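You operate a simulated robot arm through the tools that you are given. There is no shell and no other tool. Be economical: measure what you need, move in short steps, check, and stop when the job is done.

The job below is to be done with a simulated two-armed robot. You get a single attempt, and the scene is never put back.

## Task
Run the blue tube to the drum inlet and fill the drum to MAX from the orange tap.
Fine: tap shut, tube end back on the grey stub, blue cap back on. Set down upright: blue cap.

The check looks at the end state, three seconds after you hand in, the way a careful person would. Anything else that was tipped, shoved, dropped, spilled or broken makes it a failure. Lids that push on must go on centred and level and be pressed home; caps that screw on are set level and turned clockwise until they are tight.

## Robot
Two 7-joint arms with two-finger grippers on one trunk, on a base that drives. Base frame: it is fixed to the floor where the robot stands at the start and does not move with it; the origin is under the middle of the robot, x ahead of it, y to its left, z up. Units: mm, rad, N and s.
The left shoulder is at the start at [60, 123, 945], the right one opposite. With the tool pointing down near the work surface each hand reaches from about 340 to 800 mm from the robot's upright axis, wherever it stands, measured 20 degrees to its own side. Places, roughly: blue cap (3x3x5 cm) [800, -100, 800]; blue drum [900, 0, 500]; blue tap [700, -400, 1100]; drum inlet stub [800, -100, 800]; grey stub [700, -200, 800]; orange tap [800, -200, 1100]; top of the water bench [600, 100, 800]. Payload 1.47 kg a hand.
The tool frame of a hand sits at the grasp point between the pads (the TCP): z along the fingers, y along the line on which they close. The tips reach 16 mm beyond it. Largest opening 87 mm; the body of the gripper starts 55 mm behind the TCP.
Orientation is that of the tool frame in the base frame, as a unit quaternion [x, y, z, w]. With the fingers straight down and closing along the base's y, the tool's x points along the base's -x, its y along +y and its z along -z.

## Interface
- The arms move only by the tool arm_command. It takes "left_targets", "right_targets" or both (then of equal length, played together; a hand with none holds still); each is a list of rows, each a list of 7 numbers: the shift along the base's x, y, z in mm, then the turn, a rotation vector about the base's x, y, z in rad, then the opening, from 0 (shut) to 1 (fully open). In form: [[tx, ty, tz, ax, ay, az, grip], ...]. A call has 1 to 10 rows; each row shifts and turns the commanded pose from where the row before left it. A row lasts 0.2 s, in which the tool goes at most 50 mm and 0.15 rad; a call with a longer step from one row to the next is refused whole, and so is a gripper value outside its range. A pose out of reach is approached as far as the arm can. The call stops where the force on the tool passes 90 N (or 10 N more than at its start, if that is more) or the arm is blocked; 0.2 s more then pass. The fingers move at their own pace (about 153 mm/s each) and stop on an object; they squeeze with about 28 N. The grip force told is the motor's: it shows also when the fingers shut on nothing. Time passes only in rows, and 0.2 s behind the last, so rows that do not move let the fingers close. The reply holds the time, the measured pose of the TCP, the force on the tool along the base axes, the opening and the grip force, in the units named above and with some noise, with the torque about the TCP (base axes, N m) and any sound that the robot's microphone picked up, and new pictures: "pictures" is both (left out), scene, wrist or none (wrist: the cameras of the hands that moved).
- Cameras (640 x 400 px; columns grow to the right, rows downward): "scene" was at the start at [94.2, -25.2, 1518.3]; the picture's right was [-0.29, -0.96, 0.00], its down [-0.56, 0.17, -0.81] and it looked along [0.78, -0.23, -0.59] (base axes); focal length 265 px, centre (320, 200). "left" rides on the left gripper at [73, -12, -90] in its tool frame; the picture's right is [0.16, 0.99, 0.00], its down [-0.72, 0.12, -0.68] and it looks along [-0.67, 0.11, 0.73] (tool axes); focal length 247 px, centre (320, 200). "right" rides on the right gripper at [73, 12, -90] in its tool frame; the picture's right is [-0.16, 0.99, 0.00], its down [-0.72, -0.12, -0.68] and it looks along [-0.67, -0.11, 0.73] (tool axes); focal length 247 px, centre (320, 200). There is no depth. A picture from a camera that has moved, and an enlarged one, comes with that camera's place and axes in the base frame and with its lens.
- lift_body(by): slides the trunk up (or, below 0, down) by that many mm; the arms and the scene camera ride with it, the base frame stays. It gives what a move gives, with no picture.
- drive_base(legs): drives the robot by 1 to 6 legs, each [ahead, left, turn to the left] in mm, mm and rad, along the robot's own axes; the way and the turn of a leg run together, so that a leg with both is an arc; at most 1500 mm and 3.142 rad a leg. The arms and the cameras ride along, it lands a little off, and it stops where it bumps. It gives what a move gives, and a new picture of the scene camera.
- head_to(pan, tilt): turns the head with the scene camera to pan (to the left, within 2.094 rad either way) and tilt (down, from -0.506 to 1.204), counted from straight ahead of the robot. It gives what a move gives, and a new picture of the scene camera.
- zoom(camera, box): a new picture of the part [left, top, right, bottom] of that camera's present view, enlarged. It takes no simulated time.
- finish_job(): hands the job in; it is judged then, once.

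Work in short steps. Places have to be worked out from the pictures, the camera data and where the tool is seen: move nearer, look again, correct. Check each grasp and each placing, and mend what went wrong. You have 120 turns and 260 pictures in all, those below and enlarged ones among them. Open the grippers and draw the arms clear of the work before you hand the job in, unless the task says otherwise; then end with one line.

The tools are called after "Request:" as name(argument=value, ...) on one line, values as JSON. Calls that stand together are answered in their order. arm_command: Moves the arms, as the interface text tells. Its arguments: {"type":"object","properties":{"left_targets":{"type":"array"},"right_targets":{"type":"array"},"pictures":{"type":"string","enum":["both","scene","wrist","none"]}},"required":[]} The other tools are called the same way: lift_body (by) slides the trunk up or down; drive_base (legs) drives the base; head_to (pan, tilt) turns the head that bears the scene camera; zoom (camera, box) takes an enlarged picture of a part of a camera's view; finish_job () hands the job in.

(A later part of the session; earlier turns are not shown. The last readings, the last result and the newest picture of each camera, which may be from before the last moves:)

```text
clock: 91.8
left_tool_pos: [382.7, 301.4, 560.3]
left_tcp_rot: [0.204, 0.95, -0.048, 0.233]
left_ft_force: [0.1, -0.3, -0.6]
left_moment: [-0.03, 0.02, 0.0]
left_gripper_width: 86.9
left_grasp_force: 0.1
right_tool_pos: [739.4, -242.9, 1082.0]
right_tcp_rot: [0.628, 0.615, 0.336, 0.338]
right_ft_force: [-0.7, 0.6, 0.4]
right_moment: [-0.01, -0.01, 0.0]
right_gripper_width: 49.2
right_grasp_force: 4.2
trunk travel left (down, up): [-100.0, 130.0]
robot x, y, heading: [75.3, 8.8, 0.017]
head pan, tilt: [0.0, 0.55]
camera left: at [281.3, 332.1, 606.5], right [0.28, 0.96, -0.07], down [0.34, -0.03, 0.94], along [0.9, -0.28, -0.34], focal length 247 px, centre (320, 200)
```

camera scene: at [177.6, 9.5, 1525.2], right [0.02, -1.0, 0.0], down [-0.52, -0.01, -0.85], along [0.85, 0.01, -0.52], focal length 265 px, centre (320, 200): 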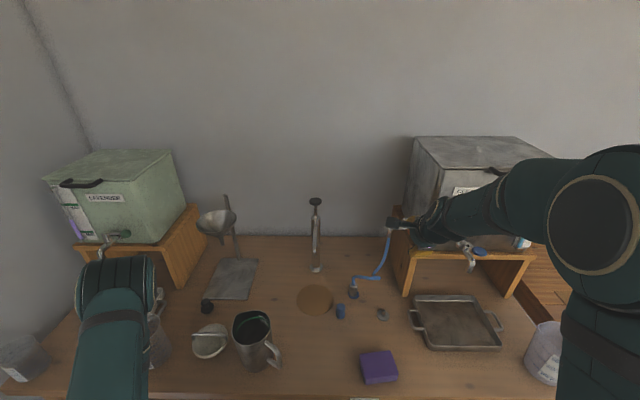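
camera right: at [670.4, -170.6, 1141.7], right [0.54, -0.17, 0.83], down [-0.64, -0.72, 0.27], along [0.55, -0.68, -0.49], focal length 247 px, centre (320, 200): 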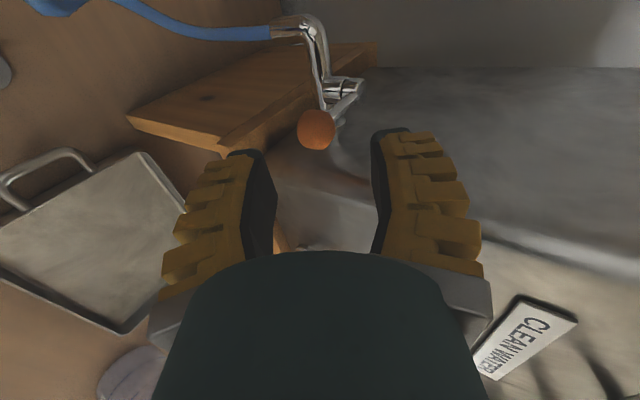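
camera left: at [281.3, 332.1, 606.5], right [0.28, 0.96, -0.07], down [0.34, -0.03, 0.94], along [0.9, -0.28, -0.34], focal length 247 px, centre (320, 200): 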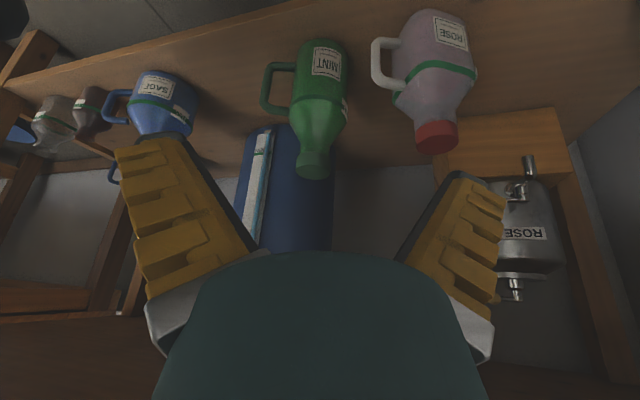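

The MAX mark is behind the palm; I pitch the view up by 0.3 rad.

Request:
arm_command(left_targets=[[0, 0, 0, -0.04, -0.14, 0, 1], [0, 0, 0, -0.04, -0.14, 0, 1]], pictures="wrist")

Request:
zoom(camera="left", box=[220, 110, 310, 250])

```text
clock: 92.4
left_tool_pos: [381.5, 302.2, 561.6]
left_tcp_rot: [0.199, 0.904, -0.057, 0.373]
left_ft_force: [0.4, 0.7, 0.0]
left_moment: [-0.03, -0.01, 0.01]
left_gripper_width: 86.8
left_grasp_force: 0.0
right_tool_pos: [738.8, -243.5, 1082.9]
right_tcp_rot: [0.627, 0.615, 0.337, 0.338]
right_ft_force: [0.2, 0.5, -0.4]
right_moment: [-0.03, 0.0, -0.03]
right_gripper_width: 49.4
right_grasp_force: 4.8
trunk travel left (down, up): [-100.0, 130.0]
robot x, y, heading: [76.6, 7.9, 0.016]
head pan, tilt: [0.0, 0.55]
camera left: at [272.4, 334.2, 574.7], right [0.3, 0.95, -0.06], down [0.07, 0.05, 1.0], along [0.95, -0.3, -0.05], focal length 247 px, centre (320, 200)
```

left: 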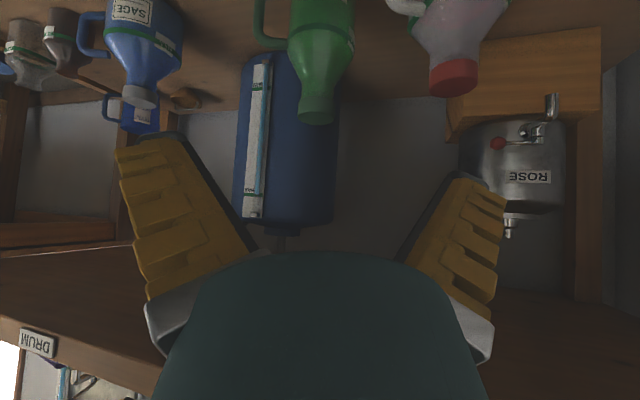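

```text
2.86 times, centred on (265, 180) of left
camera zoom: at [272.4, 334.2, 574.7], right [0.3, 0.95, -0.06], down [0.07, 0.05, 1.0], along [0.95, -0.3, -0.05], focal length 706 px, centre (477, 257)
```

zoom: 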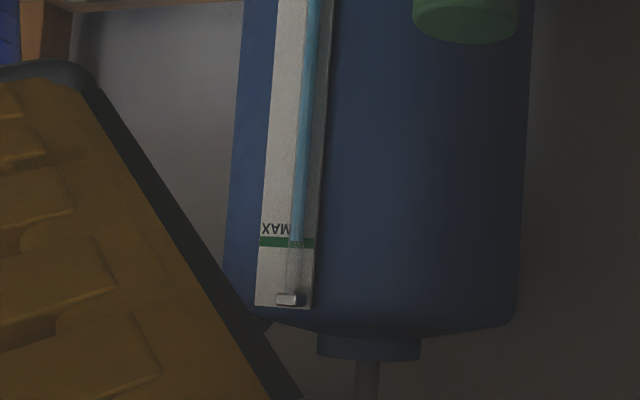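

Great, a nearly level view. I enlarge the MAX mark.

Request:
zoom(camera="left", box=[246, 180, 276, 206])

```text
15.38 times, centred on (261, 193) of left
camera zoom: at [272.4, 334.2, 574.7], right [0.3, 0.95, -0.06], down [0.07, 0.05, 1.0], along [0.95, -0.3, -0.05], focal length 3800 px, centre (1228, 308)
```

zoom: 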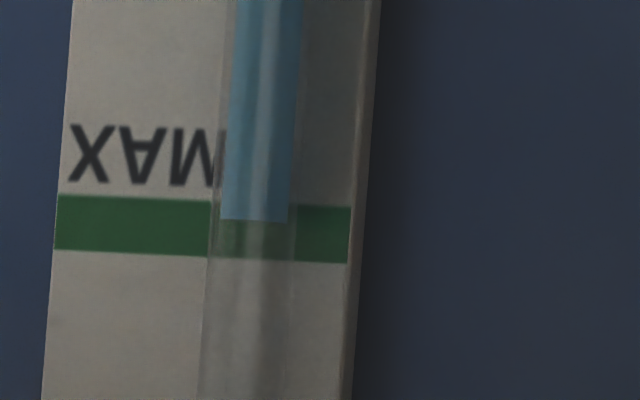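

The level sits within about 1 mm of the MAX bar's centre, and the tap is shut. Now to return the tube: I retreat the right hand and roll it back to pointing down.

Request:
arm_command(right_targets=[[-35, 0, 20, 0, 0, 0, 0.5], [-30, 5, 20, -0.118, 0, 0.076, 0.5], [-15, 5, 15, -0.118, 0, 0.076, 0.5], [0, 0, 0, -0.118, 0, 0.076, 0.5], [0, 0, 0, -0.118, 0, 0.076, 0.5], [0, 0, 0, -0.118, 0, 0.076, 0.5], [0, 0, 0, -0.118, 0, 0.076, 0.5], [0, 0, 0, -0.118, 0, 0.076, 0.5], [0, 0, 0, -0.118, 0, 0.076, 0.5], [0, 0, 0, -0.118, 0, 0.076, 0.5]], pictures="none")

Request:
arm_command(right_targets=[[0, 0, 0, -0.118, 0, 0.076, 0.5], [0, 0, 0, -0.118, 0, 0.076, 0.5], [0, 0, 0, 0, 0.145, 0, 0.5], [0, 0, 0, 0, 0.145, 0, 0.5], [0, 0, 0, 0, 0.145, 0, 0.5], [0, 0, 0, 0, 0.145, 0, 0.5], [0, 0, 0, 0, 0.145, 0, 0.5], [0, 0, 0, 0, 0.145, 0, 0.5], [0, 0, 0, 0, 0.1, 0, 0.5]], pictures="both")

```text
clock: 94.6
left_tool_pos: [382.8, 300.2, 561.7]
left_tcp_rot: [0.199, 0.905, -0.057, 0.372]
left_ft_force: [0.5, -0.3, 0.4]
left_moment: [0.01, 0.0, 0.02]
left_gripper_width: 87.1
left_grasp_force: 0.1
right_tool_pos: [658.9, -233.4, 1136.6]
right_tcp_rot: [0.141, 0.864, 0.073, 0.477]
right_ft_force: [0.5, -0.4, -0.3]
right_moment: [0.02, 0.02, -0.03]
right_gripper_width: 49.1
right_grasp_force: 3.7
trunk travel left (down, up): [-100.0, 130.0]
robot x, y, heading: [77.1, 4.6, 0.022]
head pan, tilt: [0.0, 0.55]
```

```text
clock: 96.6
left_tool_pos: [384.8, 300.3, 561.0]
left_tcp_rot: [0.2, 0.905, -0.057, 0.372]
left_ft_force: [-0.6, -0.2, -0.4]
left_moment: [-0.03, -0.01, 0.0]
left_gripper_width: 87.2
left_grasp_force: 0.1
right_tool_pos: [659.9, -242.2, 1135.3]
right_tcp_rot: [0.022, 0.998, -0.017, 0.058]
right_ft_force: [-0.6, 0.8, -0.9]
right_moment: [0.0, 0.0, 0.0]
right_gripper_width: 49.2
right_grasp_force: 3.6
right hand out of reach, approached as far as the arm can: row 3, 4
trunk travel left (down, up): [-100.0, 130.0]
robot x, y, heading: [77.5, 8.5, 0.019]
head pan, tilt: [0.0, 0.55]
camera scene: at [177.9, 9.5, 1525.2], right [0.02, -1.0, 0.0], down [-0.52, -0.01, -0.85], along [0.85, 0.01, -0.52], focal length 265 px, centre (320, 200)
camera right: at [576.4, -223.6, 1215.3], right [0.2, 0.98, -0.01], down [0.63, -0.12, 0.76], along [0.75, -0.16, -0.65], focal length 247 px, centre (320, 200)
```

scene: 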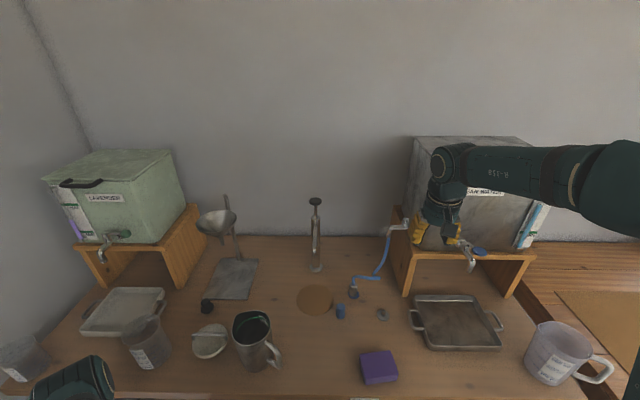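
right: 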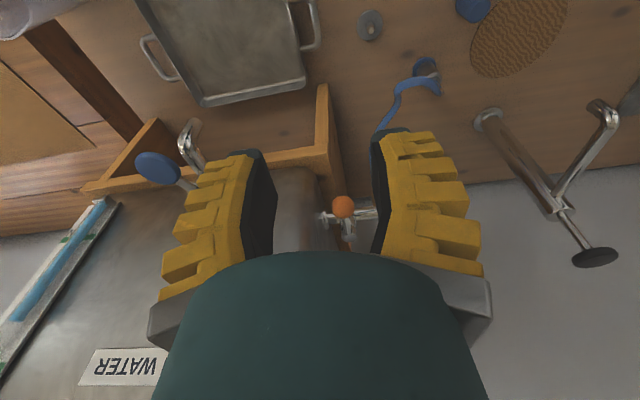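

Tap and tube look right. I level the tool, restore the yaw and move back above the inlet.

Request:
arm_command(right_targets=[[0, 0, 0, 0.036, 0.115, 0, 0.55], [0, 30, 5, 0, 0, 0.14, 0.55], [15, 40, 0, 0, 0, 0.14, 0.55], [30, 35, 0, 0, 0, 0.14, 0.55], [35, 22, -15, 0, 0, 0, 0.55], [35, 20, -20, 0, 0, 0, 0.55], [5, 0, -40, 0, 0, 0, 0.6]], pictures="wrist")

Request:
zoom(camera="scene", box=[330, 200, 430, 330])

```text
clock: 98.2
left_tool_pos: [383.1, 300.5, 561.9]
left_tcp_rot: [0.199, 0.905, -0.056, 0.372]
left_ft_force: [-0.3, 0.6, -0.5]
left_moment: [0.02, -0.01, 0.01]
left_gripper_width: 87.0
left_grasp_force: 0.1
right_tool_pos: [778.2, -94.7, 1064.5]
right_tcp_rot: [-0.185, 0.983, -0.002, 0.003]
right_ft_force: [-0.4, 0.7, 0.1]
right_moment: [0.02, -0.02, 0.05]
right_gripper_width: 57.5
right_grasp_force: 3.8
trunk travel left (down, up): [-100.0, 130.0]
robot x, y, heading: [76.8, 10.8, 0.021]
head pan, tilt: [0.0, 0.55]
camera right: at [706.0, -111.2, 1154.5], right [-0.21, 0.98, 0.0], down [0.71, 0.16, 0.68], along [0.67, 0.14, -0.73], focal length 247 px, centre (320, 200)
```

right: 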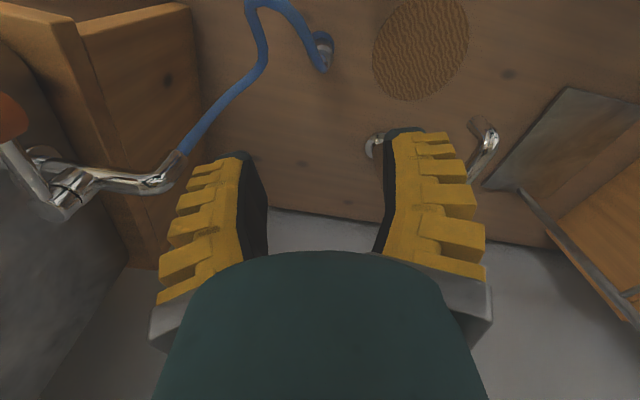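

```text
3.08 times, centred on (380, 265) of scene
camera zoom: at [177.7, 8.8, 1525.2], right [0.02, -1.0, 0.0], down [-0.52, -0.01, -0.85], along [0.85, 0.01, -0.52], focal length 816 px, centre (135, 0)
```

zoom: 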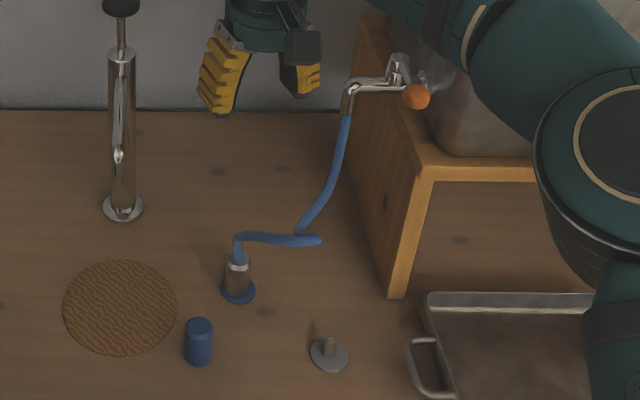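

The tube leaves the sleeve top toward −y here, and over the grey stub it will lean to +x+y; a yaw of about +1.0 keeps both clear of the fingers. I turn the hand accordingly.

Request:
arm_command(right_targets=[[0, 0, 0, 0, 0, 0.13, 0.6], [0, 0, 0, 0, 0, 0.13, 0.6], [0, 0, 0, 0, 0, 0.13, 0.6], [0, 0, 0, 0, 0, 0.13, 0.6], [0, 0, 0, 0, 0, 0.11, 0.6], [0, 0, -40, 0, 0, 0, 0.6], [0, 0, -40, 0, 0, 0, 0.6], [0, 0, -40, 0, 0, 0, 0.6]], pictures="wrist")

Request:
zoom(camera="right", box=[220, 60, 420, 260])

```text
clock: 100.0
left_tool_pos: [384.1, 302.0, 560.6]
left_tcp_rot: [0.199, 0.905, -0.056, 0.372]
left_ft_force: [-0.2, 0.5, 0.5]
left_moment: [-0.04, -0.01, -0.01]
left_gripper_width: 87.0
left_grasp_force: 0.0
right_tool_pos: [743.6, -113.7, 926.5]
right_tcp_rot: [-0.298, 0.955, -0.002, -0.007]
right_ft_force: [0.1, 1.0, 1.1]
right_moment: [-0.01, 0.03, 0.0]
right_gripper_width: 57.3
right_grasp_force: 3.5
right hand out of reach, approached as far as the arm can: row 1, 2, 3, 4, 5
trunk travel left (down, up): [-100.0, 130.0]
robot x, y, heading: [78.6, 7.1, 0.018]
head pan, tilt: [0.0, 0.55]
camera right: at [677.6, -145.9, 1017.4], right [-0.43, 0.9, 0.0], down [0.67, 0.32, 0.67], along [0.61, 0.29, -0.74], focal length 247 px, centre (320, 200)
```

right: 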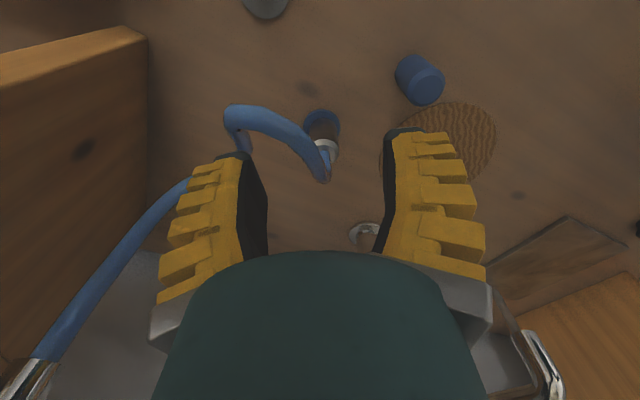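

```text
2.00 times, centred on (320, 160) of right
camera zoom: at [677.6, -145.9, 1017.4], right [-0.43, 0.9, 0.0], down [0.67, 0.32, 0.67], along [0.61, 0.29, -0.74], focal length 494 px, centre (320, 280)
```

zoom: 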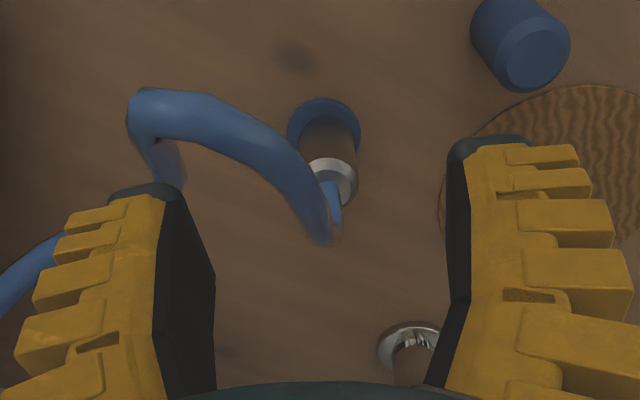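

Yaw +1.0 is out of reach here. The other sense (yaw about −1.85, fingers closing near x, as when I took the cap) is equally clear of the tube, so I rise and turn that way.

Request:
arm_command(right_targets=[[0, 0, 40, 0, 0, 0, 0.6], [0, 0, 40, 0, 0, -0.15, 0.6], [0, 0, 0, 0, 0, -0.15, 0.6], [0, 0, 0, 0, 0, -0.15, 0.6], [0, 0, 0, 0, 0, -0.15, 0.6], [0, 0, 0, 0, 0, -0.15, 0.6], [0, 0, 0, 0, 0, -0.15, 0.6], [0, 0, 0, 0, 0, -0.15, 0.6], [0, 0, 0, 0, 0, -0.15, 0.6], [0, 0, 0, 0, 0, -0.15, 0.6]], pictures="none")

Request:
arm_command(right_targets=[[0, 0, 0, 0, 0, -0.15, 0.6], [0, 0, 0, 0, 0, -0.15, 0.6], [0, 0, 0, 0, 0, -0.15, 0.6], [10, 5, 0, 0, 0, -0.15, 0.6], [10, 5, 0, 0, 0, -0.15, 0.6], [10, 5, 0, 0, 0, -0.15, 0.6], [7, 4, 0, 0, 0, -0.15, 0.6]], pictures="wrist")

```text
clock: 102.2
left_tool_pos: [381.7, 302.0, 560.8]
left_tcp_rot: [0.2, 0.905, -0.057, 0.372]
left_ft_force: [0.3, -0.1, -0.2]
left_moment: [0.0, -0.02, 0.04]
left_gripper_width: 86.9
left_grasp_force: 0.1
right_tool_pos: [744.7, -114.3, 1007.0]
right_tcp_rot: [0.365, 0.931, 0.003, -0.006]
right_ft_force: [0.0, -0.8, -0.6]
right_moment: [0.0, 0.02, -0.03]
right_gripper_width: 57.3
right_grasp_force: 3.5
trunk travel left (down, up): [-100.0, 130.0]
robot x, y, heading: [80.9, 10.5, 0.014]
head pan, tilt: [0.0, 0.55]
```

```text
clock: 103.8
left_tool_pos: [382.6, 300.7, 561.0]
left_tcp_rot: [0.199, 0.905, -0.056, 0.372]
left_ft_force: [0.5, 0.3, 0.2]
left_moment: [0.04, 0.0, -0.02]
left_gripper_width: 87.1
left_grasp_force: 0.1
right_tool_pos: [782.3, -93.7, 1006.4]
right_tcp_rot: [0.782, 0.623, 0.005, -0.004]
right_ft_force: [-0.1, 0.8, -0.1]
right_moment: [-0.01, 0.02, 0.01]
right_gripper_width: 57.3
right_grasp_force: 3.6
trunk travel left (down, up): [-100.0, 130.0]
robot x, y, heading: [76.5, 7.5, 0.017]
head pan, tilt: [0.0, 0.55]
camera right: at [808.8, -27.6, 1098.2], right [0.93, -0.38, 0.0], down [-0.28, -0.69, 0.67], along [-0.25, -0.62, -0.74], focal length 247 px, centre (320, 200)
```

right: 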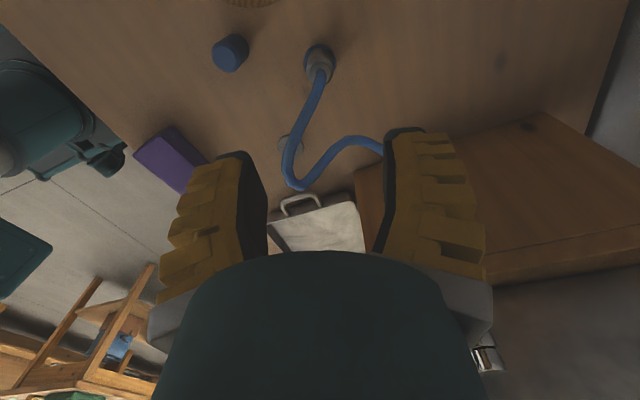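

The tube runs cleanly between the fingers here. I descend partway over the sleeve and check the centring.

Request:
arm_command(right_targets=[[0, 0, -45, 0, 0, 0, 0.6], [0, 0, -45, 0, 0, 0, 0.6], [0, 0, -40, 0, 0, 0, 0.6]], pictures="wrist")

Request:
zoom(camera="right", box=[220, 60, 420, 260])

```text
clock: 104.6
left_tool_pos: [382.4, 302.3, 561.6]
left_tcp_rot: [0.199, 0.905, -0.056, 0.372]
left_ft_force: [0.7, 0.1, 1.6]
left_moment: [-0.01, -0.02, 0.0]
left_gripper_width: 87.2
left_grasp_force: 0.1
right_tool_pos: [782.0, -94.2, 877.8]
right_tcp_rot: [0.783, 0.623, 0.006, -0.004]
right_ft_force: [0.4, 0.6, 0.8]
right_moment: [-0.01, -0.01, -0.03]
right_gripper_width: 57.0
right_grasp_force: 3.5
trunk travel left (down, up): [-100.0, 130.0]
robot x, y, heading: [79.8, 8.2, 0.019]
head pan, tilt: [0.0, 0.55]
camera right: at [809.1, -27.7, 969.1], right [0.93, -0.37, 0.0], down [-0.28, -0.69, 0.67], along [-0.25, -0.62, -0.74], focal length 247 px, centre (320, 200)
```

right: 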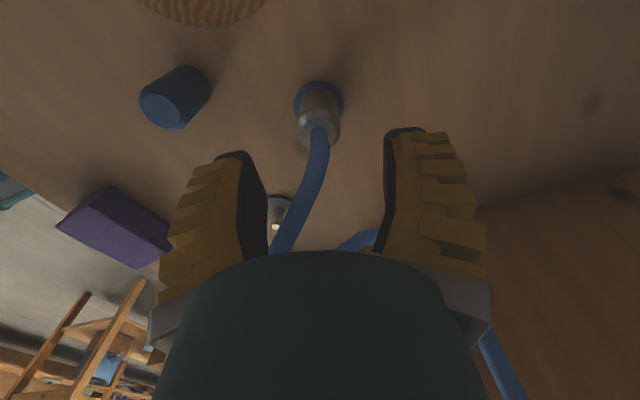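

```text
2.00 times, centred on (320, 160) of right
camera zoom: at [809.1, -27.7, 969.1], right [0.93, -0.37, 0.0], down [-0.28, -0.69, 0.67], along [-0.25, -0.62, -0.74], focal length 494 px, centre (320, 280)
```

zoom: 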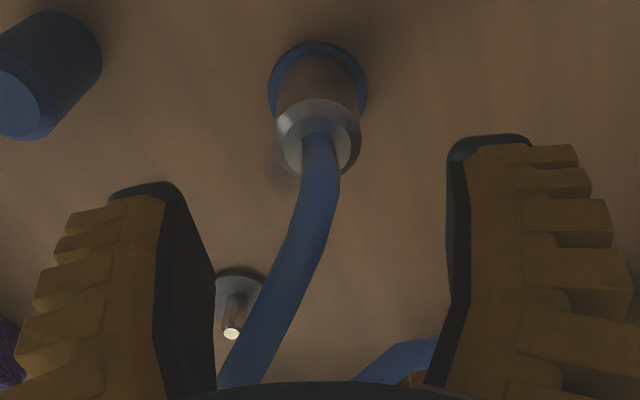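

Aligned to within 1–2 mm. I descend to TCP z≈802 and grip the sleeve.

Request:
arm_command(right_targets=[[0, -1, -30, 0, 0, 0, 0.6], [0, 0, -26, 0, 0, 0, 0.6], [0, 0, -20, 0, 0, 0, 0.6], [0, 0, 0, 0, 0, 0, 0], [0, 0, 0, 0, 0, 0, 0]], pictures="wrist")

```text
clock: 105.8
left_tool_pos: [382.1, 301.4, 562.4]
left_tcp_rot: [0.199, 0.905, -0.056, 0.372]
left_ft_force: [0.3, 0.1, 0.7]
left_moment: [-0.03, 0.02, 0.0]
left_gripper_width: 87.1
left_grasp_force: 0.1
right_tool_pos: [780.1, -95.0, 799.5]
right_tcp_rot: [0.782, 0.623, 0.006, -0.005]
right_ft_force: [-0.2, -0.1, -0.5]
right_moment: [0.03, -0.02, -0.02]
right_gripper_width: 20.6
right_grasp_force: 28.0
trunk travel left (down, up): [-100.0, 130.0]
robot x, y, heading: [78.3, 7.4, 0.016]
head pan, tilt: [0.0, 0.55]
camera right: at [807.8, -28.0, 891.0], right [0.93, -0.37, 0.0], down [-0.28, -0.69, 0.67], along [-0.25, -0.62, -0.74], focal length 247 px, centre (320, 200)
```

right: 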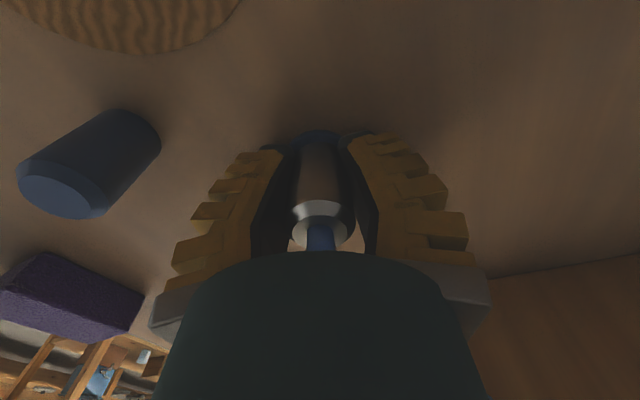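

Firm grip (20.6 mm). I lift the tube end slowly off the inlet.

Request:
arm_command(right_targets=[[0, 0, 4, 0, 0, 0, 0], [0, 0, 5, 0, 0, 0, 0], [0, 0, 7, 0, 0, 0, 0], [0, 0, 8, 0, 0, 0, 0], [0, 0, 8, 0, 0, 0, 0], [0, 0, 8, 0, 0, 0, 0], [0, 0, 8, 0, 0, 0, 0], [0, 0, 8, 0, 0, 0, 0], [0, 0, 8, 0, 0, 0, 0]], pictures="wrist")

Request:
zoom(camera="right", box=[220, 60, 420, 260])

```text
clock: 107.8
left_tool_pos: [382.4, 301.9, 560.5]
left_tcp_rot: [0.199, 0.905, -0.056, 0.372]
left_ft_force: [1.0, 0.9, 0.7]
left_moment: [0.0, 0.02, 0.01]
left_gripper_width: 87.0
left_grasp_force: 0.2
right_tool_pos: [780.1, -93.2, 864.3]
right_tcp_rot: [0.782, 0.624, 0.005, -0.004]
right_ft_force: [-0.1, 0.1, -1.0]
right_moment: [0.0, 0.0, 0.04]
right_gripper_width: 20.0
right_grasp_force: 28.0
trunk travel left (down, up): [-100.0, 130.0]
robot x, y, heading: [73.0, 7.5, 0.018]
head pan, tilt: [0.0, 0.55]
camera right: at [806.7, -28.6, 955.5], right [0.93, -0.37, 0.0], down [-0.28, -0.69, 0.67], along [-0.25, -0.62, -0.74], focal length 247 px, centre (320, 200)
```

right: 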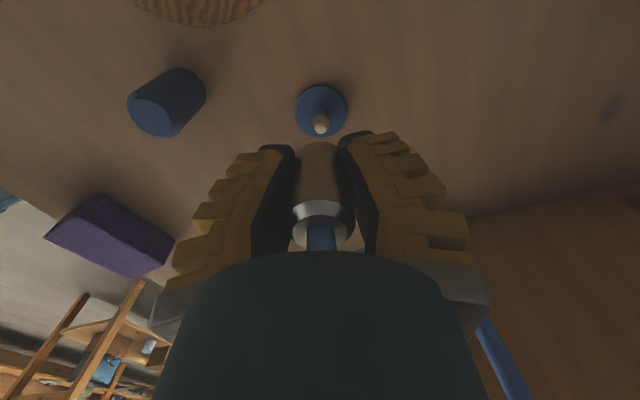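

```text
2.00 times, centred on (320, 160) of right
camera zoom: at [806.7, -28.6, 955.5], right [0.93, -0.37, 0.0], down [-0.28, -0.69, 0.67], along [-0.25, -0.62, -0.74], focal length 494 px, centre (320, 280)
```

zoom: 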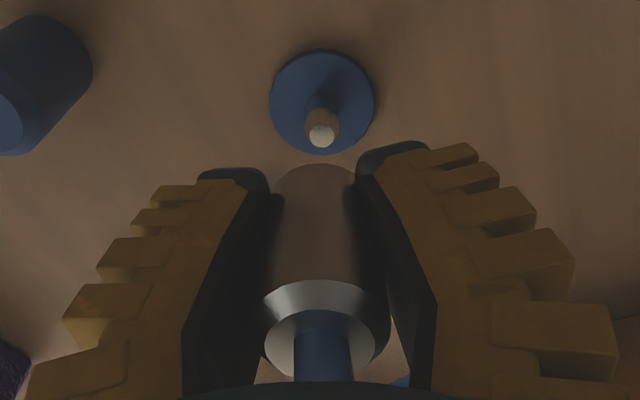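

This gives the reference for an aligned view (flange (322,102), tip (321,133) in this crop). I carry the end over to the grey stub at the same height.

Request:
arm_command(right_targets=[[-11.3, -12.1, 0, 0, 0, 0, 0], [-11.3, -12.1, 0, 0, 0, 0, 0], [-11.3, -12.1, 0, 0, 0, 0, 0], [-11.3, -12.1, 0, 0, 0, 0, 0], [-11.3, -12.1, 0, 0, 0, 0, 0], [-11.3, -12.1, 0, 0, 0, 0, 0], [-11.2, -12.4, 0, 0, 0, 0, 0]], pictures="wrist")

Request:
zoom(camera="right", box=[220, 60, 420, 260])

Request:
zoom(camera="scene", box=[330, 200, 450, 340])

```text
clock: 109.4
left_tool_pos: [381.1, 301.9, 560.7]
left_tcp_rot: [0.198, 0.905, -0.056, 0.373]
left_ft_force: [-0.2, -0.2, 0.1]
left_moment: [0.04, -0.01, 0.01]
left_gripper_width: 87.2
left_grasp_force: 0.1
right_tool_pos: [701.9, -180.3, 864.6]
right_tcp_rot: [0.781, 0.624, 0.005, -0.005]
right_ft_force: [-0.6, 0.1, 0.0]
right_moment: [-0.01, 0.02, 0.02]
right_gripper_width: 19.5
right_grasp_force: 27.9
trunk travel left (down, up): [-100.0, 130.0]
robot x, y, heading: [74.0, 4.7, 0.017]
head pan, tilt: [0.0, 0.55]
camera right: at [729.1, -114.4, 955.4], right [0.93, -0.37, 0.0], down [-0.28, -0.69, 0.67], along [-0.25, -0.62, -0.74], focal length 247 px, centre (320, 200)
```

right: 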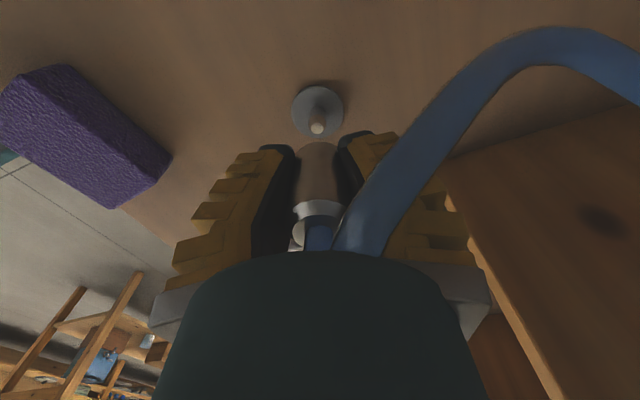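

```text
2.00 times, centred on (320, 160) of right
camera zoom: at [729.1, -114.4, 955.4], right [0.93, -0.37, 0.0], down [-0.28, -0.69, 0.67], along [-0.25, -0.62, -0.74], focal length 494 px, centre (320, 280)
```

zoom: 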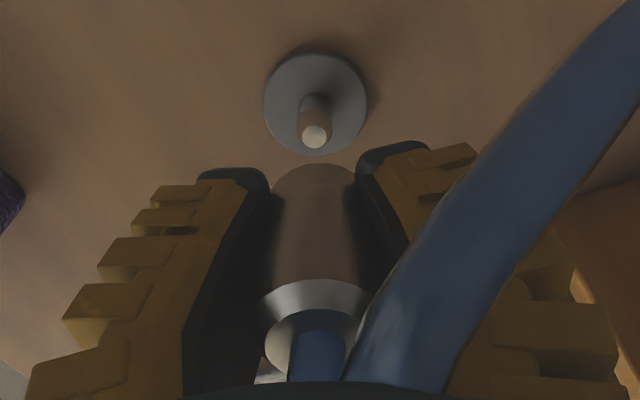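

```text
2.86 times, centred on (390, 270) of scene
camera zoom: at [177.3, 9.3, 1525.2], right [0.02, -1.0, 0.0], down [-0.52, -0.01, -0.85], along [0.85, 0.01, -0.52], focal length 758 px, centre (120, 0)
```

zoom: 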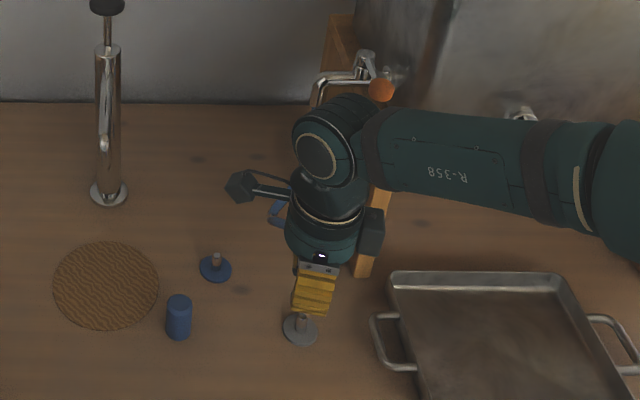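

Nearly there: I correct by (−2.5,0) mm and lower until just above the grey nipple.

Request:
arm_command(right_targets=[[-2.5, 0, 0, 0, 0, 0, 0], [0, 0, -8, 0, 0, 0, 0], [0, 0, -8, 0, 0, 0, 0], [0, 0, -8, 0, 0, 0, 0]], pictures="wrist")

Request:
zoom(camera="right", box=[270, 90, 370, 190])

```text
clock: 110.4
left_tool_pos: [383.1, 301.0, 561.4]
left_tcp_rot: [0.199, 0.905, -0.056, 0.372]
left_ft_force: [0.0, -0.5, -0.6]
left_moment: [-0.02, -0.02, -0.04]
left_gripper_width: 86.7
left_grasp_force: 0.0
right_tool_pos: [699.4, -179.1, 840.0]
right_tcp_rot: [0.782, 0.624, 0.005, -0.004]
right_ft_force: [0.1, -0.2, -1.1]
right_moment: [-0.02, 0.03, -0.01]
right_gripper_width: 19.3
right_grasp_force: 27.8
trunk travel left (down, up): [-100.0, 130.0]
robot x, y, heading: [76.0, 9.0, 0.015]
head pan, tilt: [0.0, 0.55]
camera right: at [726.0, -114.1, 931.2], right [0.93, -0.37, 0.0], down [-0.28, -0.69, 0.67], along [-0.25, -0.62, -0.74], focal length 247 px, centre (320, 200)
```

right: 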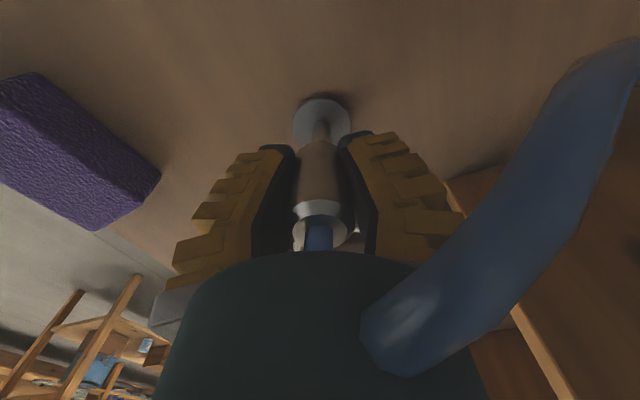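

```text
4.00 times, centred on (320, 140) of right
camera zoom: at [726.0, -114.1, 931.2], right [0.93, -0.37, 0.0], down [-0.28, -0.69, 0.67], along [-0.25, -0.62, -0.74], focal length 988 px, centre (320, 440)
```

zoom: 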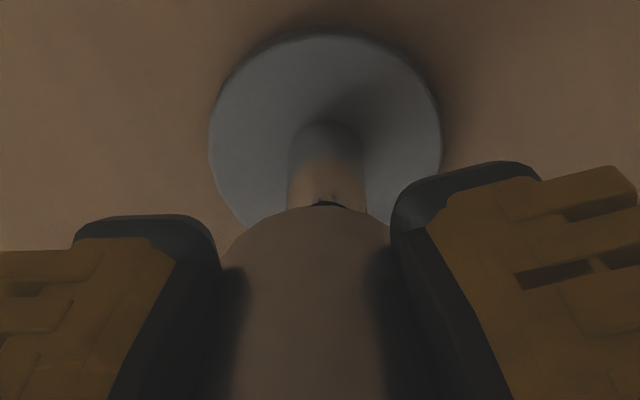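

Within 1 mm. A tiny correction and I lower onto the grey nipple while watching the force.

Request:
arm_command(right_targets=[[0.8, -0.3, -5, 0, 0, 0, 0], [0, 0, -5, 0, 0, 0, 0], [0, 0, -5, 0, 0, 0, 0], [0, 0, -5, 0, 0, 0, 0]], pictures="wrist")

Request:
zoom(camera="right", box=[270, 90, 370, 190])

```text
clock: 111.4
left_tool_pos: [382.6, 301.0, 562.1]
left_tcp_rot: [0.199, 0.905, -0.057, 0.371]
left_ft_force: [-0.2, 0.2, 0.3]
left_moment: [-0.05, -0.02, 0.0]
left_gripper_width: 86.8
left_grasp_force: 0.1
right_tool_pos: [701.2, -180.3, 820.2]
right_tcp_rot: [0.781, 0.624, 0.006, -0.004]
right_ft_force: [0.6, -0.4, -0.5]
right_moment: [-0.02, 0.02, 0.03]
right_gripper_width: 18.7
right_grasp_force: 27.6
trunk travel left (down, up): [-100.0, 130.0]
robot x, y, heading: [74.9, 7.7, 0.017]
head pan, tilt: [0.0, 0.55]
camera right: at [727.6, -114.4, 911.0], right [0.93, -0.37, 0.0], down [-0.28, -0.69, 0.67], along [-0.25, -0.62, -0.74], focal length 247 px, centre (320, 200)
```

right: 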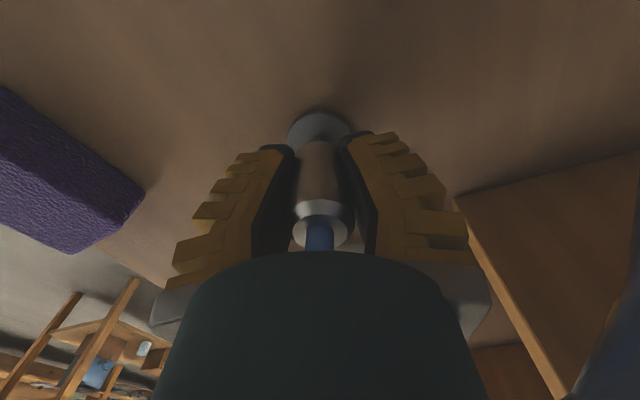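

```text
4.00 times, centred on (320, 140) of right
camera zoom: at [727.6, -114.4, 911.0], right [0.93, -0.37, 0.0], down [-0.28, -0.69, 0.67], along [-0.25, -0.62, -0.74], focal length 988 px, centre (320, 440)
```

zoom: 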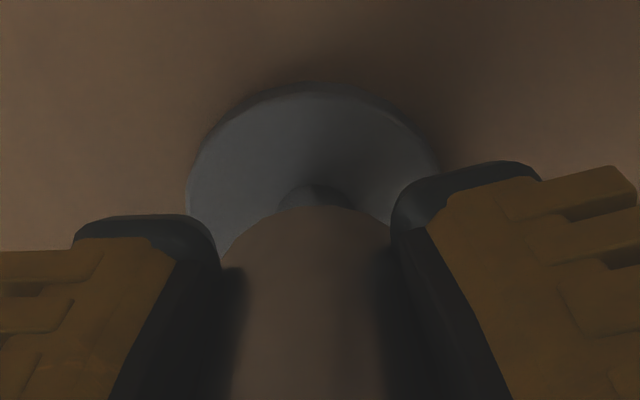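

The nipple is inside with no side force. I lower the last part to contact and press.

Request:
arm_command(right_targets=[[0, 0, -5, 0, 0, 0, 0], [0, 0, -5, 0, 0, 0, 0], [0, 0, -4, 0, 0, 0, 0], [0, 0, -3, 0, 0, 0, 0]], pictures="none")

Request:
arm_command(right_targets=[[0, 0, -2, 0, 0, 0, 0], [0, 0, -2, 0, 0, 0, 0]], pictures="wrist")

```text
clock: 112.4
left_tool_pos: [382.9, 301.0, 560.8]
left_tcp_rot: [0.199, 0.905, -0.057, 0.372]
left_ft_force: [-0.2, -0.6, -0.2]
left_moment: [0.04, 0.01, 0.01]
left_gripper_width: 87.1
left_grasp_force: 0.1
right_tool_pos: [700.3, -181.3, 804.4]
right_tcp_rot: [0.781, 0.625, 0.005, -0.005]
right_ft_force: [-0.2, -1.0, -0.4]
right_moment: [-0.03, 0.0, -0.02]
right_gripper_width: 18.6
right_grasp_force: 27.9
trunk travel left (down, up): [-100.0, 130.0]
robot x, y, heading: [75.1, 6.7, 0.012]
head pan, tilt: [0.0, 0.55]
```

```text
clock: 113.0
left_tool_pos: [382.7, 300.3, 561.6]
left_tcp_rot: [0.199, 0.905, -0.056, 0.373]
left_ft_force: [0.7, -0.3, 0.3]
left_moment: [-0.02, -0.04, 0.01]
left_gripper_width: 87.1
left_grasp_force: 0.1
right_tool_pos: [700.3, -179.6, 800.7]
right_tcp_rot: [0.782, 0.624, 0.005, -0.005]
right_ft_force: [-0.8, -0.4, 3.2]
right_moment: [0.03, -0.02, 0.01]
right_gripper_width: 18.6
right_grasp_force: 28.5
trunk travel left (down, up): [-100.0, 130.0]
robot x, y, heading: [79.1, 7.2, 0.012]
head pan, tilt: [0.0, 0.55]
camera right: at [727.1, -114.2, 891.5], right [0.93, -0.37, 0.0], down [-0.28, -0.69, 0.67], along [-0.25, -0.62, -0.74], focal length 247 px, centre (320, 200)
```

right: 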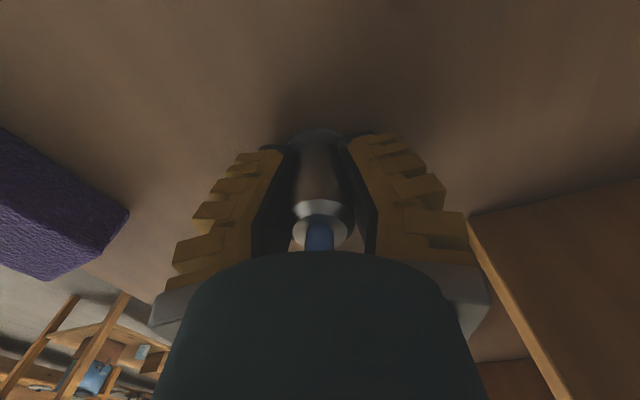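

Contact begins at 800.7. I press down a few mm more to seat it, then release and inspect.

Request:
arm_command(right_targets=[[0, 0, -2, 0, 0, 0, 0], [0, 0, -1.5, 0, 0, 0, 0]], pictures="none")

Request:
arm_command(right_targets=[[0, 0, 3, 0, 0, 0, 0], [0, 0, 0, 0, 0, 0, 0.55], [0, 0, 0, 0, 0, 0, 0.6], [0, 0, 20, 0, 0, 0, 0.6], [0, 0, 25, 0, 0, 0, 0.6], [0, 0, 30, 0, 0, 0, 0.6]], pictures="wrist")

Request:
zoom(camera="right", box=[240, 60, 400, 220])

Request:
zoom(camera="scene", box=[370, 260, 410, 330])

```text
clock: 113.6
left_tool_pos: [381.7, 301.1, 561.6]
left_tcp_rot: [0.199, 0.905, -0.057, 0.373]
left_ft_force: [0.7, -0.8, 0.7]
left_moment: [0.02, -0.04, 0.01]
left_gripper_width: 87.0
left_grasp_force: 0.1
right_tool_pos: [700.8, -180.5, 799.8]
right_tcp_rot: [0.781, 0.624, 0.008, -0.003]
right_ft_force: [3.8, -0.1, 22.7]
right_moment: [0.14, 0.05, -0.06]
right_gripper_width: 19.0
right_grasp_force: 27.9
trunk travel left (down, up): [-100.0, 130.0]
robot x, y, heading: [78.9, 11.0, 0.012]
head pan, tilt: [0.0, 0.55]
```

```text
clock: 115.0
left_tool_pos: [382.1, 301.4, 561.5]
left_tcp_rot: [0.198, 0.905, -0.056, 0.372]
left_ft_force: [0.0, -0.8, -0.6]
left_moment: [-0.01, 0.02, 0.01]
left_gripper_width: 87.2
left_grasp_force: 0.2
right_tool_pos: [698.9, -180.1, 873.2]
right_tcp_rot: [0.782, 0.624, 0.005, -0.005]
right_ft_force: [-0.9, -0.5, 0.7]
right_moment: [0.0, 0.0, -0.02]
right_gripper_width: 57.3
right_grasp_force: 3.9
trunk travel left (down, up): [-100.0, 130.0]
robot x, y, heading: [78.1, 4.8, 0.014]
head pan, tilt: [0.0, 0.55]
camera right: at [726.5, -113.8, 964.4], right [0.93, -0.37, 0.0], down [-0.27, -0.69, 0.67], along [-0.25, -0.62, -0.74], focal length 247 px, centre (320, 200)
```

right: 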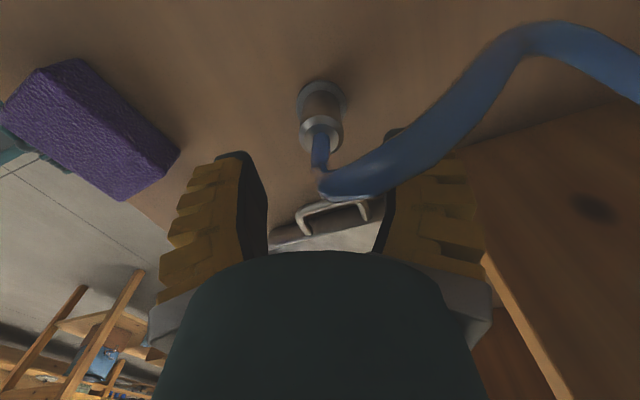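

```text
2.50 times, centred on (320, 140) of right
camera zoom: at [726.5, -113.8, 964.4], right [0.93, -0.37, 0.0], down [-0.27, -0.69, 0.67], along [-0.25, -0.62, -0.74], focal length 617 px, centre (320, 350)
```

zoom: 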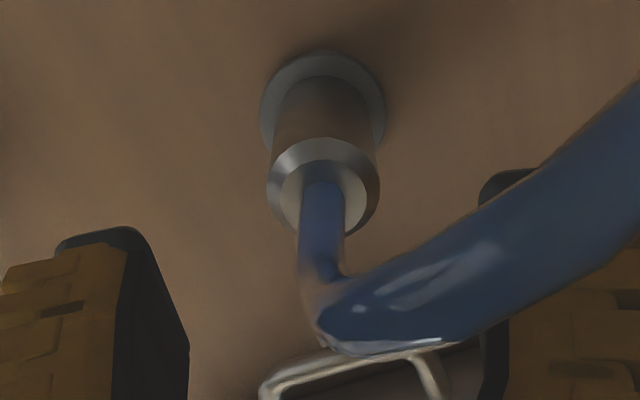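

```text
5.71 times, centred on (390, 295) of scene
camera zoom: at [177.2, 9.7, 1525.3], right [0.02, -1.0, 0.0], down [-0.52, -0.01, -0.85], along [0.85, 0.01, -0.52], focal length 1516 px, centre (-80, -343)
```

zoom: 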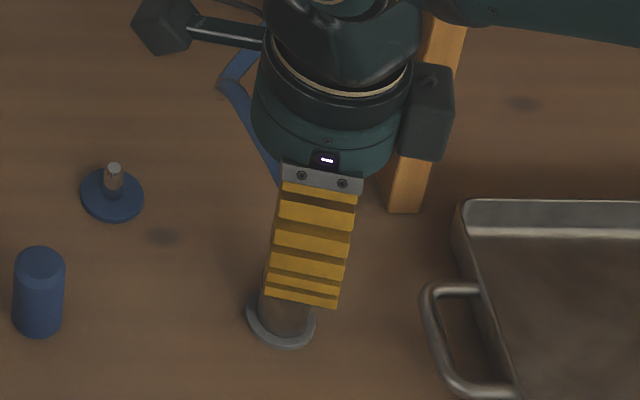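

The tube end is seated upright on the grey stub. I rise straight up clear of the tube, then go over the cap.

Request:
arm_command(right_targets=[[0, 0, 45, 0, 0, 0, 0.6], [0, 0, 45, 0, 0, 0, 0.6], [0, 0, 30, 0, 0, 0.08, 0.6], [0, 35, 0, 0, 0, 0.1, 0.6], [0, 40, 0, 0, 0, 0.1, 0.6], [0, 40, 0, 0, 0, 0, 0.6], [0, 18, -30, 0, 0, 0, 0.6], [0, 0, -45, 0, 0, 0, 0.6]], pictures="wrist")

Request:
zoom(camera="scene", box=[330, 190, 450, 340])

```text
clock: 116.8
left_tool_pos: [382.6, 301.6, 560.7]
left_tcp_rot: [0.199, 0.905, -0.056, 0.372]
left_ft_force: [0.8, -0.1, -0.1]
left_moment: [-0.02, 0.04, 0.03]
left_gripper_width: 87.1
left_grasp_force: 0.0
right_tool_pos: [700.2, -48.5, 919.6]
right_tcp_rot: [0.687, 0.726, 0.006, -0.006]
right_ft_force: [-0.7, 0.2, 0.5]
right_moment: [-0.02, 0.01, 0.03]
right_gripper_width: 57.1
right_grasp_force: 3.6
trunk travel left (down, up): [-100.0, 130.0]
robot x, y, heading: [77.5, 8.2, 0.02]
head pan, tilt: [0.0, 0.55]
camera right: at [706.6, 22.8, 1010.6], right [0.99, -0.1, 0.0], down [-0.07, -0.74, 0.67], along [-0.07, -0.67, -0.74], focal length 247 px, centre (320, 200)
```

right: 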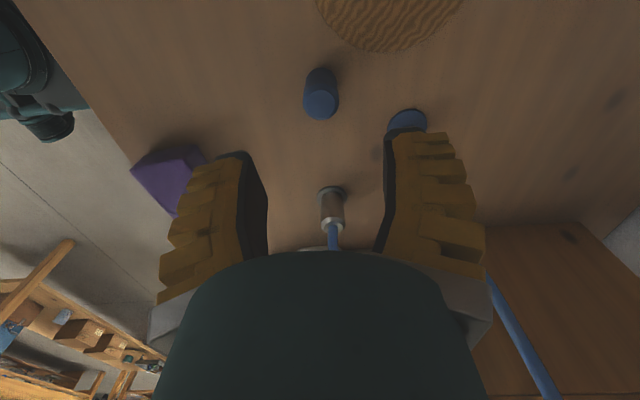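

```text
2.67 times, centred on (390, 265) of scene
camera zoom: at [178.1, 9.4, 1525.1], right [0.02, -1.0, 0.0], down [-0.52, -0.01, -0.85], along [0.85, 0.01, -0.52], focal length 708 px, centre (133, 27)
```

zoom: 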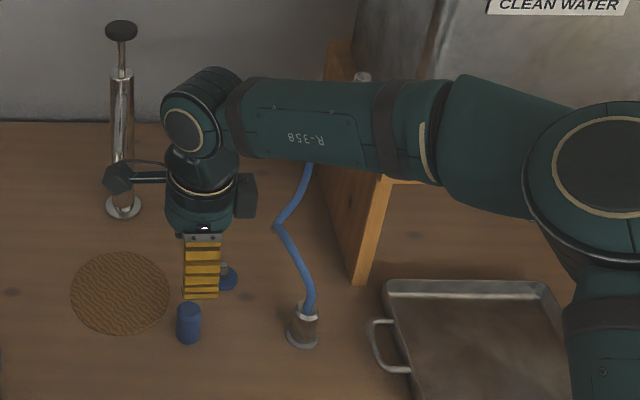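

The cap is centred under the hand. I descend to the former gripping height and close on it.

Request:
arm_command(right_targets=[[0, 0.5, -45, 0, 0, 0, 0.6], [0, 0.5, -40, 0, 0, 0, 0.6], [0, 0, -33, 0, 0, 0, 0.6], [0, 0, 0, 0, 0, 0, 0], [0, 0, 0, 0, 0, 0, 0]], pictures="wrist")

```text
clock: 118.0
left_tool_pos: [382.3, 301.3, 561.0]
left_tcp_rot: [0.199, 0.905, -0.057, 0.372]
left_ft_force: [0.6, -1.1, -0.3]
left_moment: [0.0, 0.01, 0.01]
left_gripper_width: 87.1
left_grasp_force: 0.0
right_tool_pos: [701.8, -47.7, 801.8]
right_tcp_rot: [0.688, 0.726, 0.005, -0.005]
right_ft_force: [-0.5, -0.2, -0.5]
right_moment: [-0.04, 0.01, 0.01]
right_gripper_width: 19.5
right_grasp_force: 27.4
trunk travel left (down, up): [-100.0, 130.0]
robot x, y, heading: [78.2, 11.1, 0.012]
head pan, tilt: [0.0, 0.55]
camera right: at [708.8, 23.9, 892.8], right [0.99, -0.1, 0.0], down [-0.07, -0.74, 0.67], along [-0.07, -0.67, -0.74], focal length 247 px, centre (320, 200)
```

right: 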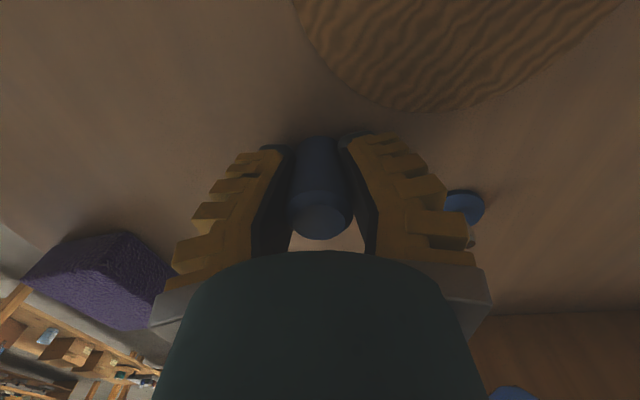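

Cap held. I lift it slowly and carry it above the inlet.

Request:
arm_command(right_targets=[[0, 0, 12, 0, 0, 0, 0], [0, 0, 16, 0, 0, 0, 0], [0, 0, 18, 0, 0, 0, 0], [0, 0, 18, 0, 0, 0, 0], [15.7, -9.5, 0, 0, 0, 0, 0], [15.7, -9.5, 0, 0, 0, 0, 0], [15.7, -9.5, 0, 0, 0, 0, 0], [15.7, -9.4, 0, 0, 0, 0, 0], [15.7, -9.4, 0, 0, 0, 0, 0]], pictures="wrist")

Request:
zoom(camera="right", box=[220, 60, 420, 260])

```text
clock: 120.0
left_tool_pos: [382.3, 301.5, 561.8]
left_tcp_rot: [0.199, 0.905, -0.056, 0.372]
left_ft_force: [0.0, 0.3, 0.1]
left_moment: [-0.03, 0.0, -0.02]
left_gripper_width: 86.6
left_grasp_force: 0.1
right_tool_pos: [778.9, -92.0, 864.9]
right_tcp_rot: [0.687, 0.727, 0.005, -0.006]
right_ft_force: [0.6, -0.9, -1.0]
right_moment: [0.0, -0.03, 0.02]
right_gripper_width: 18.5
right_grasp_force: 28.2
trunk travel left (down, up): [-100.0, 130.0]
robot x, y, heading: [79.8, 8.0, 0.014]
head pan, tilt: [0.0, 0.55]
camera right: at [785.3, -22.2, 956.5], right [0.99, -0.1, 0.0], down [-0.07, -0.74, 0.67], along [-0.07, -0.67, -0.74], focal length 247 px, centre (320, 200)
```

right: 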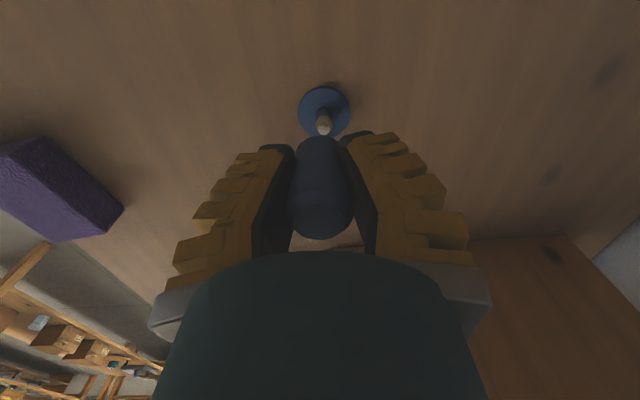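

```text
2.00 times, centred on (320, 160) of right
camera zoom: at [785.3, -22.2, 956.5], right [0.99, -0.1, 0.0], down [-0.07, -0.74, 0.67], along [-0.07, -0.67, -0.74], focal length 494 px, centre (320, 280)
```

zoom: 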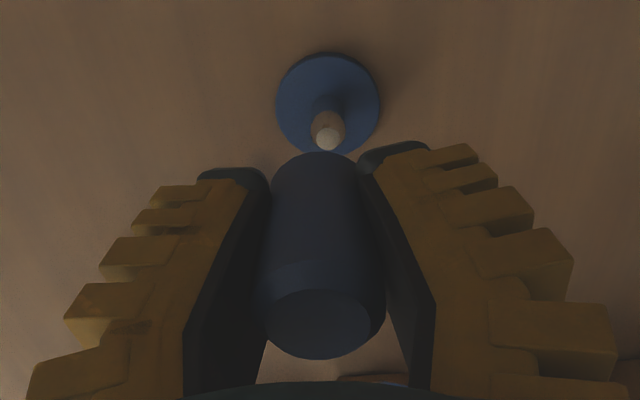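

Compared with the aligned reference, I correct by (+2.3,−1.3) mm and lower to just over the nipple.

Request:
arm_command(right_targets=[[2.3, -1.3, 0, 0, 0, 0, 0], [0, 0, -8, 0, 0, 0, 0], [0, 0, -10, 0, 0, 0, 0]], pictures="wrist")

Request:
zoom(camera="right", box=[270, 90, 370, 190])

```text
clock: 120.8
left_tool_pos: [383.5, 301.7, 561.3]
left_tcp_rot: [0.2, 0.905, -0.057, 0.372]
left_ft_force: [0.1, -0.4, -0.9]
left_moment: [-0.01, 0.02, -0.01]
left_gripper_width: 87.0
left_grasp_force: 0.0
right_tool_pos: [780.7, -94.4, 848.1]
right_tcp_rot: [0.687, 0.726, 0.005, -0.005]
right_ft_force: [-0.3, 0.5, -1.0]
right_moment: [0.02, -0.01, 0.04]
right_gripper_width: 18.4
right_grasp_force: 27.5
trunk travel left (down, up): [-100.0, 130.0]
robot x, y, heading: [77.3, 7.6, 0.016]
head pan, tilt: [0.0, 0.55]
camera right: at [787.7, -23.1, 938.9], right [0.99, -0.1, 0.0], down [-0.07, -0.74, 0.67], along [-0.07, -0.67, -0.74], focal length 247 px, centre (320, 200)
```

right: 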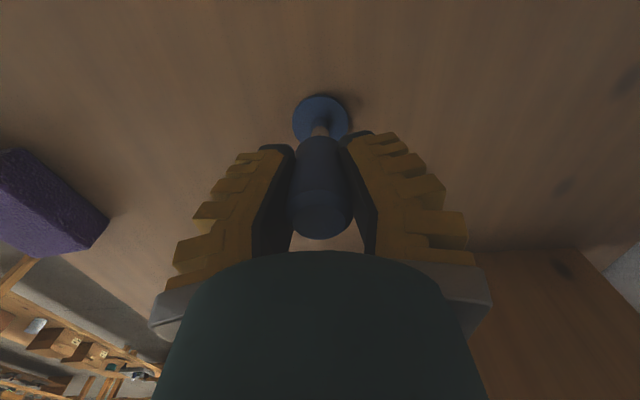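

```text
4.00 times, centred on (320, 140) of right
camera zoom: at [787.7, -23.1, 938.9], right [0.99, -0.1, 0.0], down [-0.07, -0.74, 0.67], along [-0.07, -0.67, -0.74], focal length 988 px, centre (320, 440)
```

zoom: 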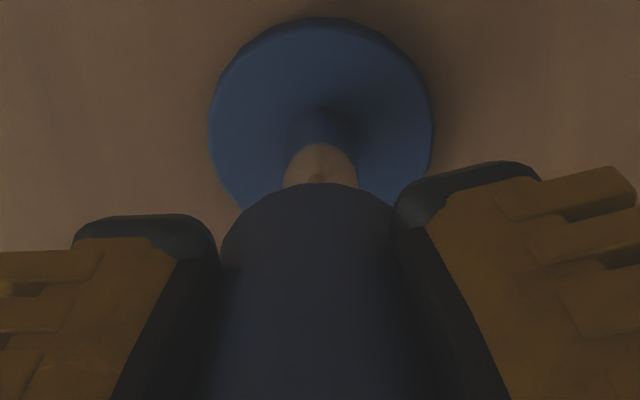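

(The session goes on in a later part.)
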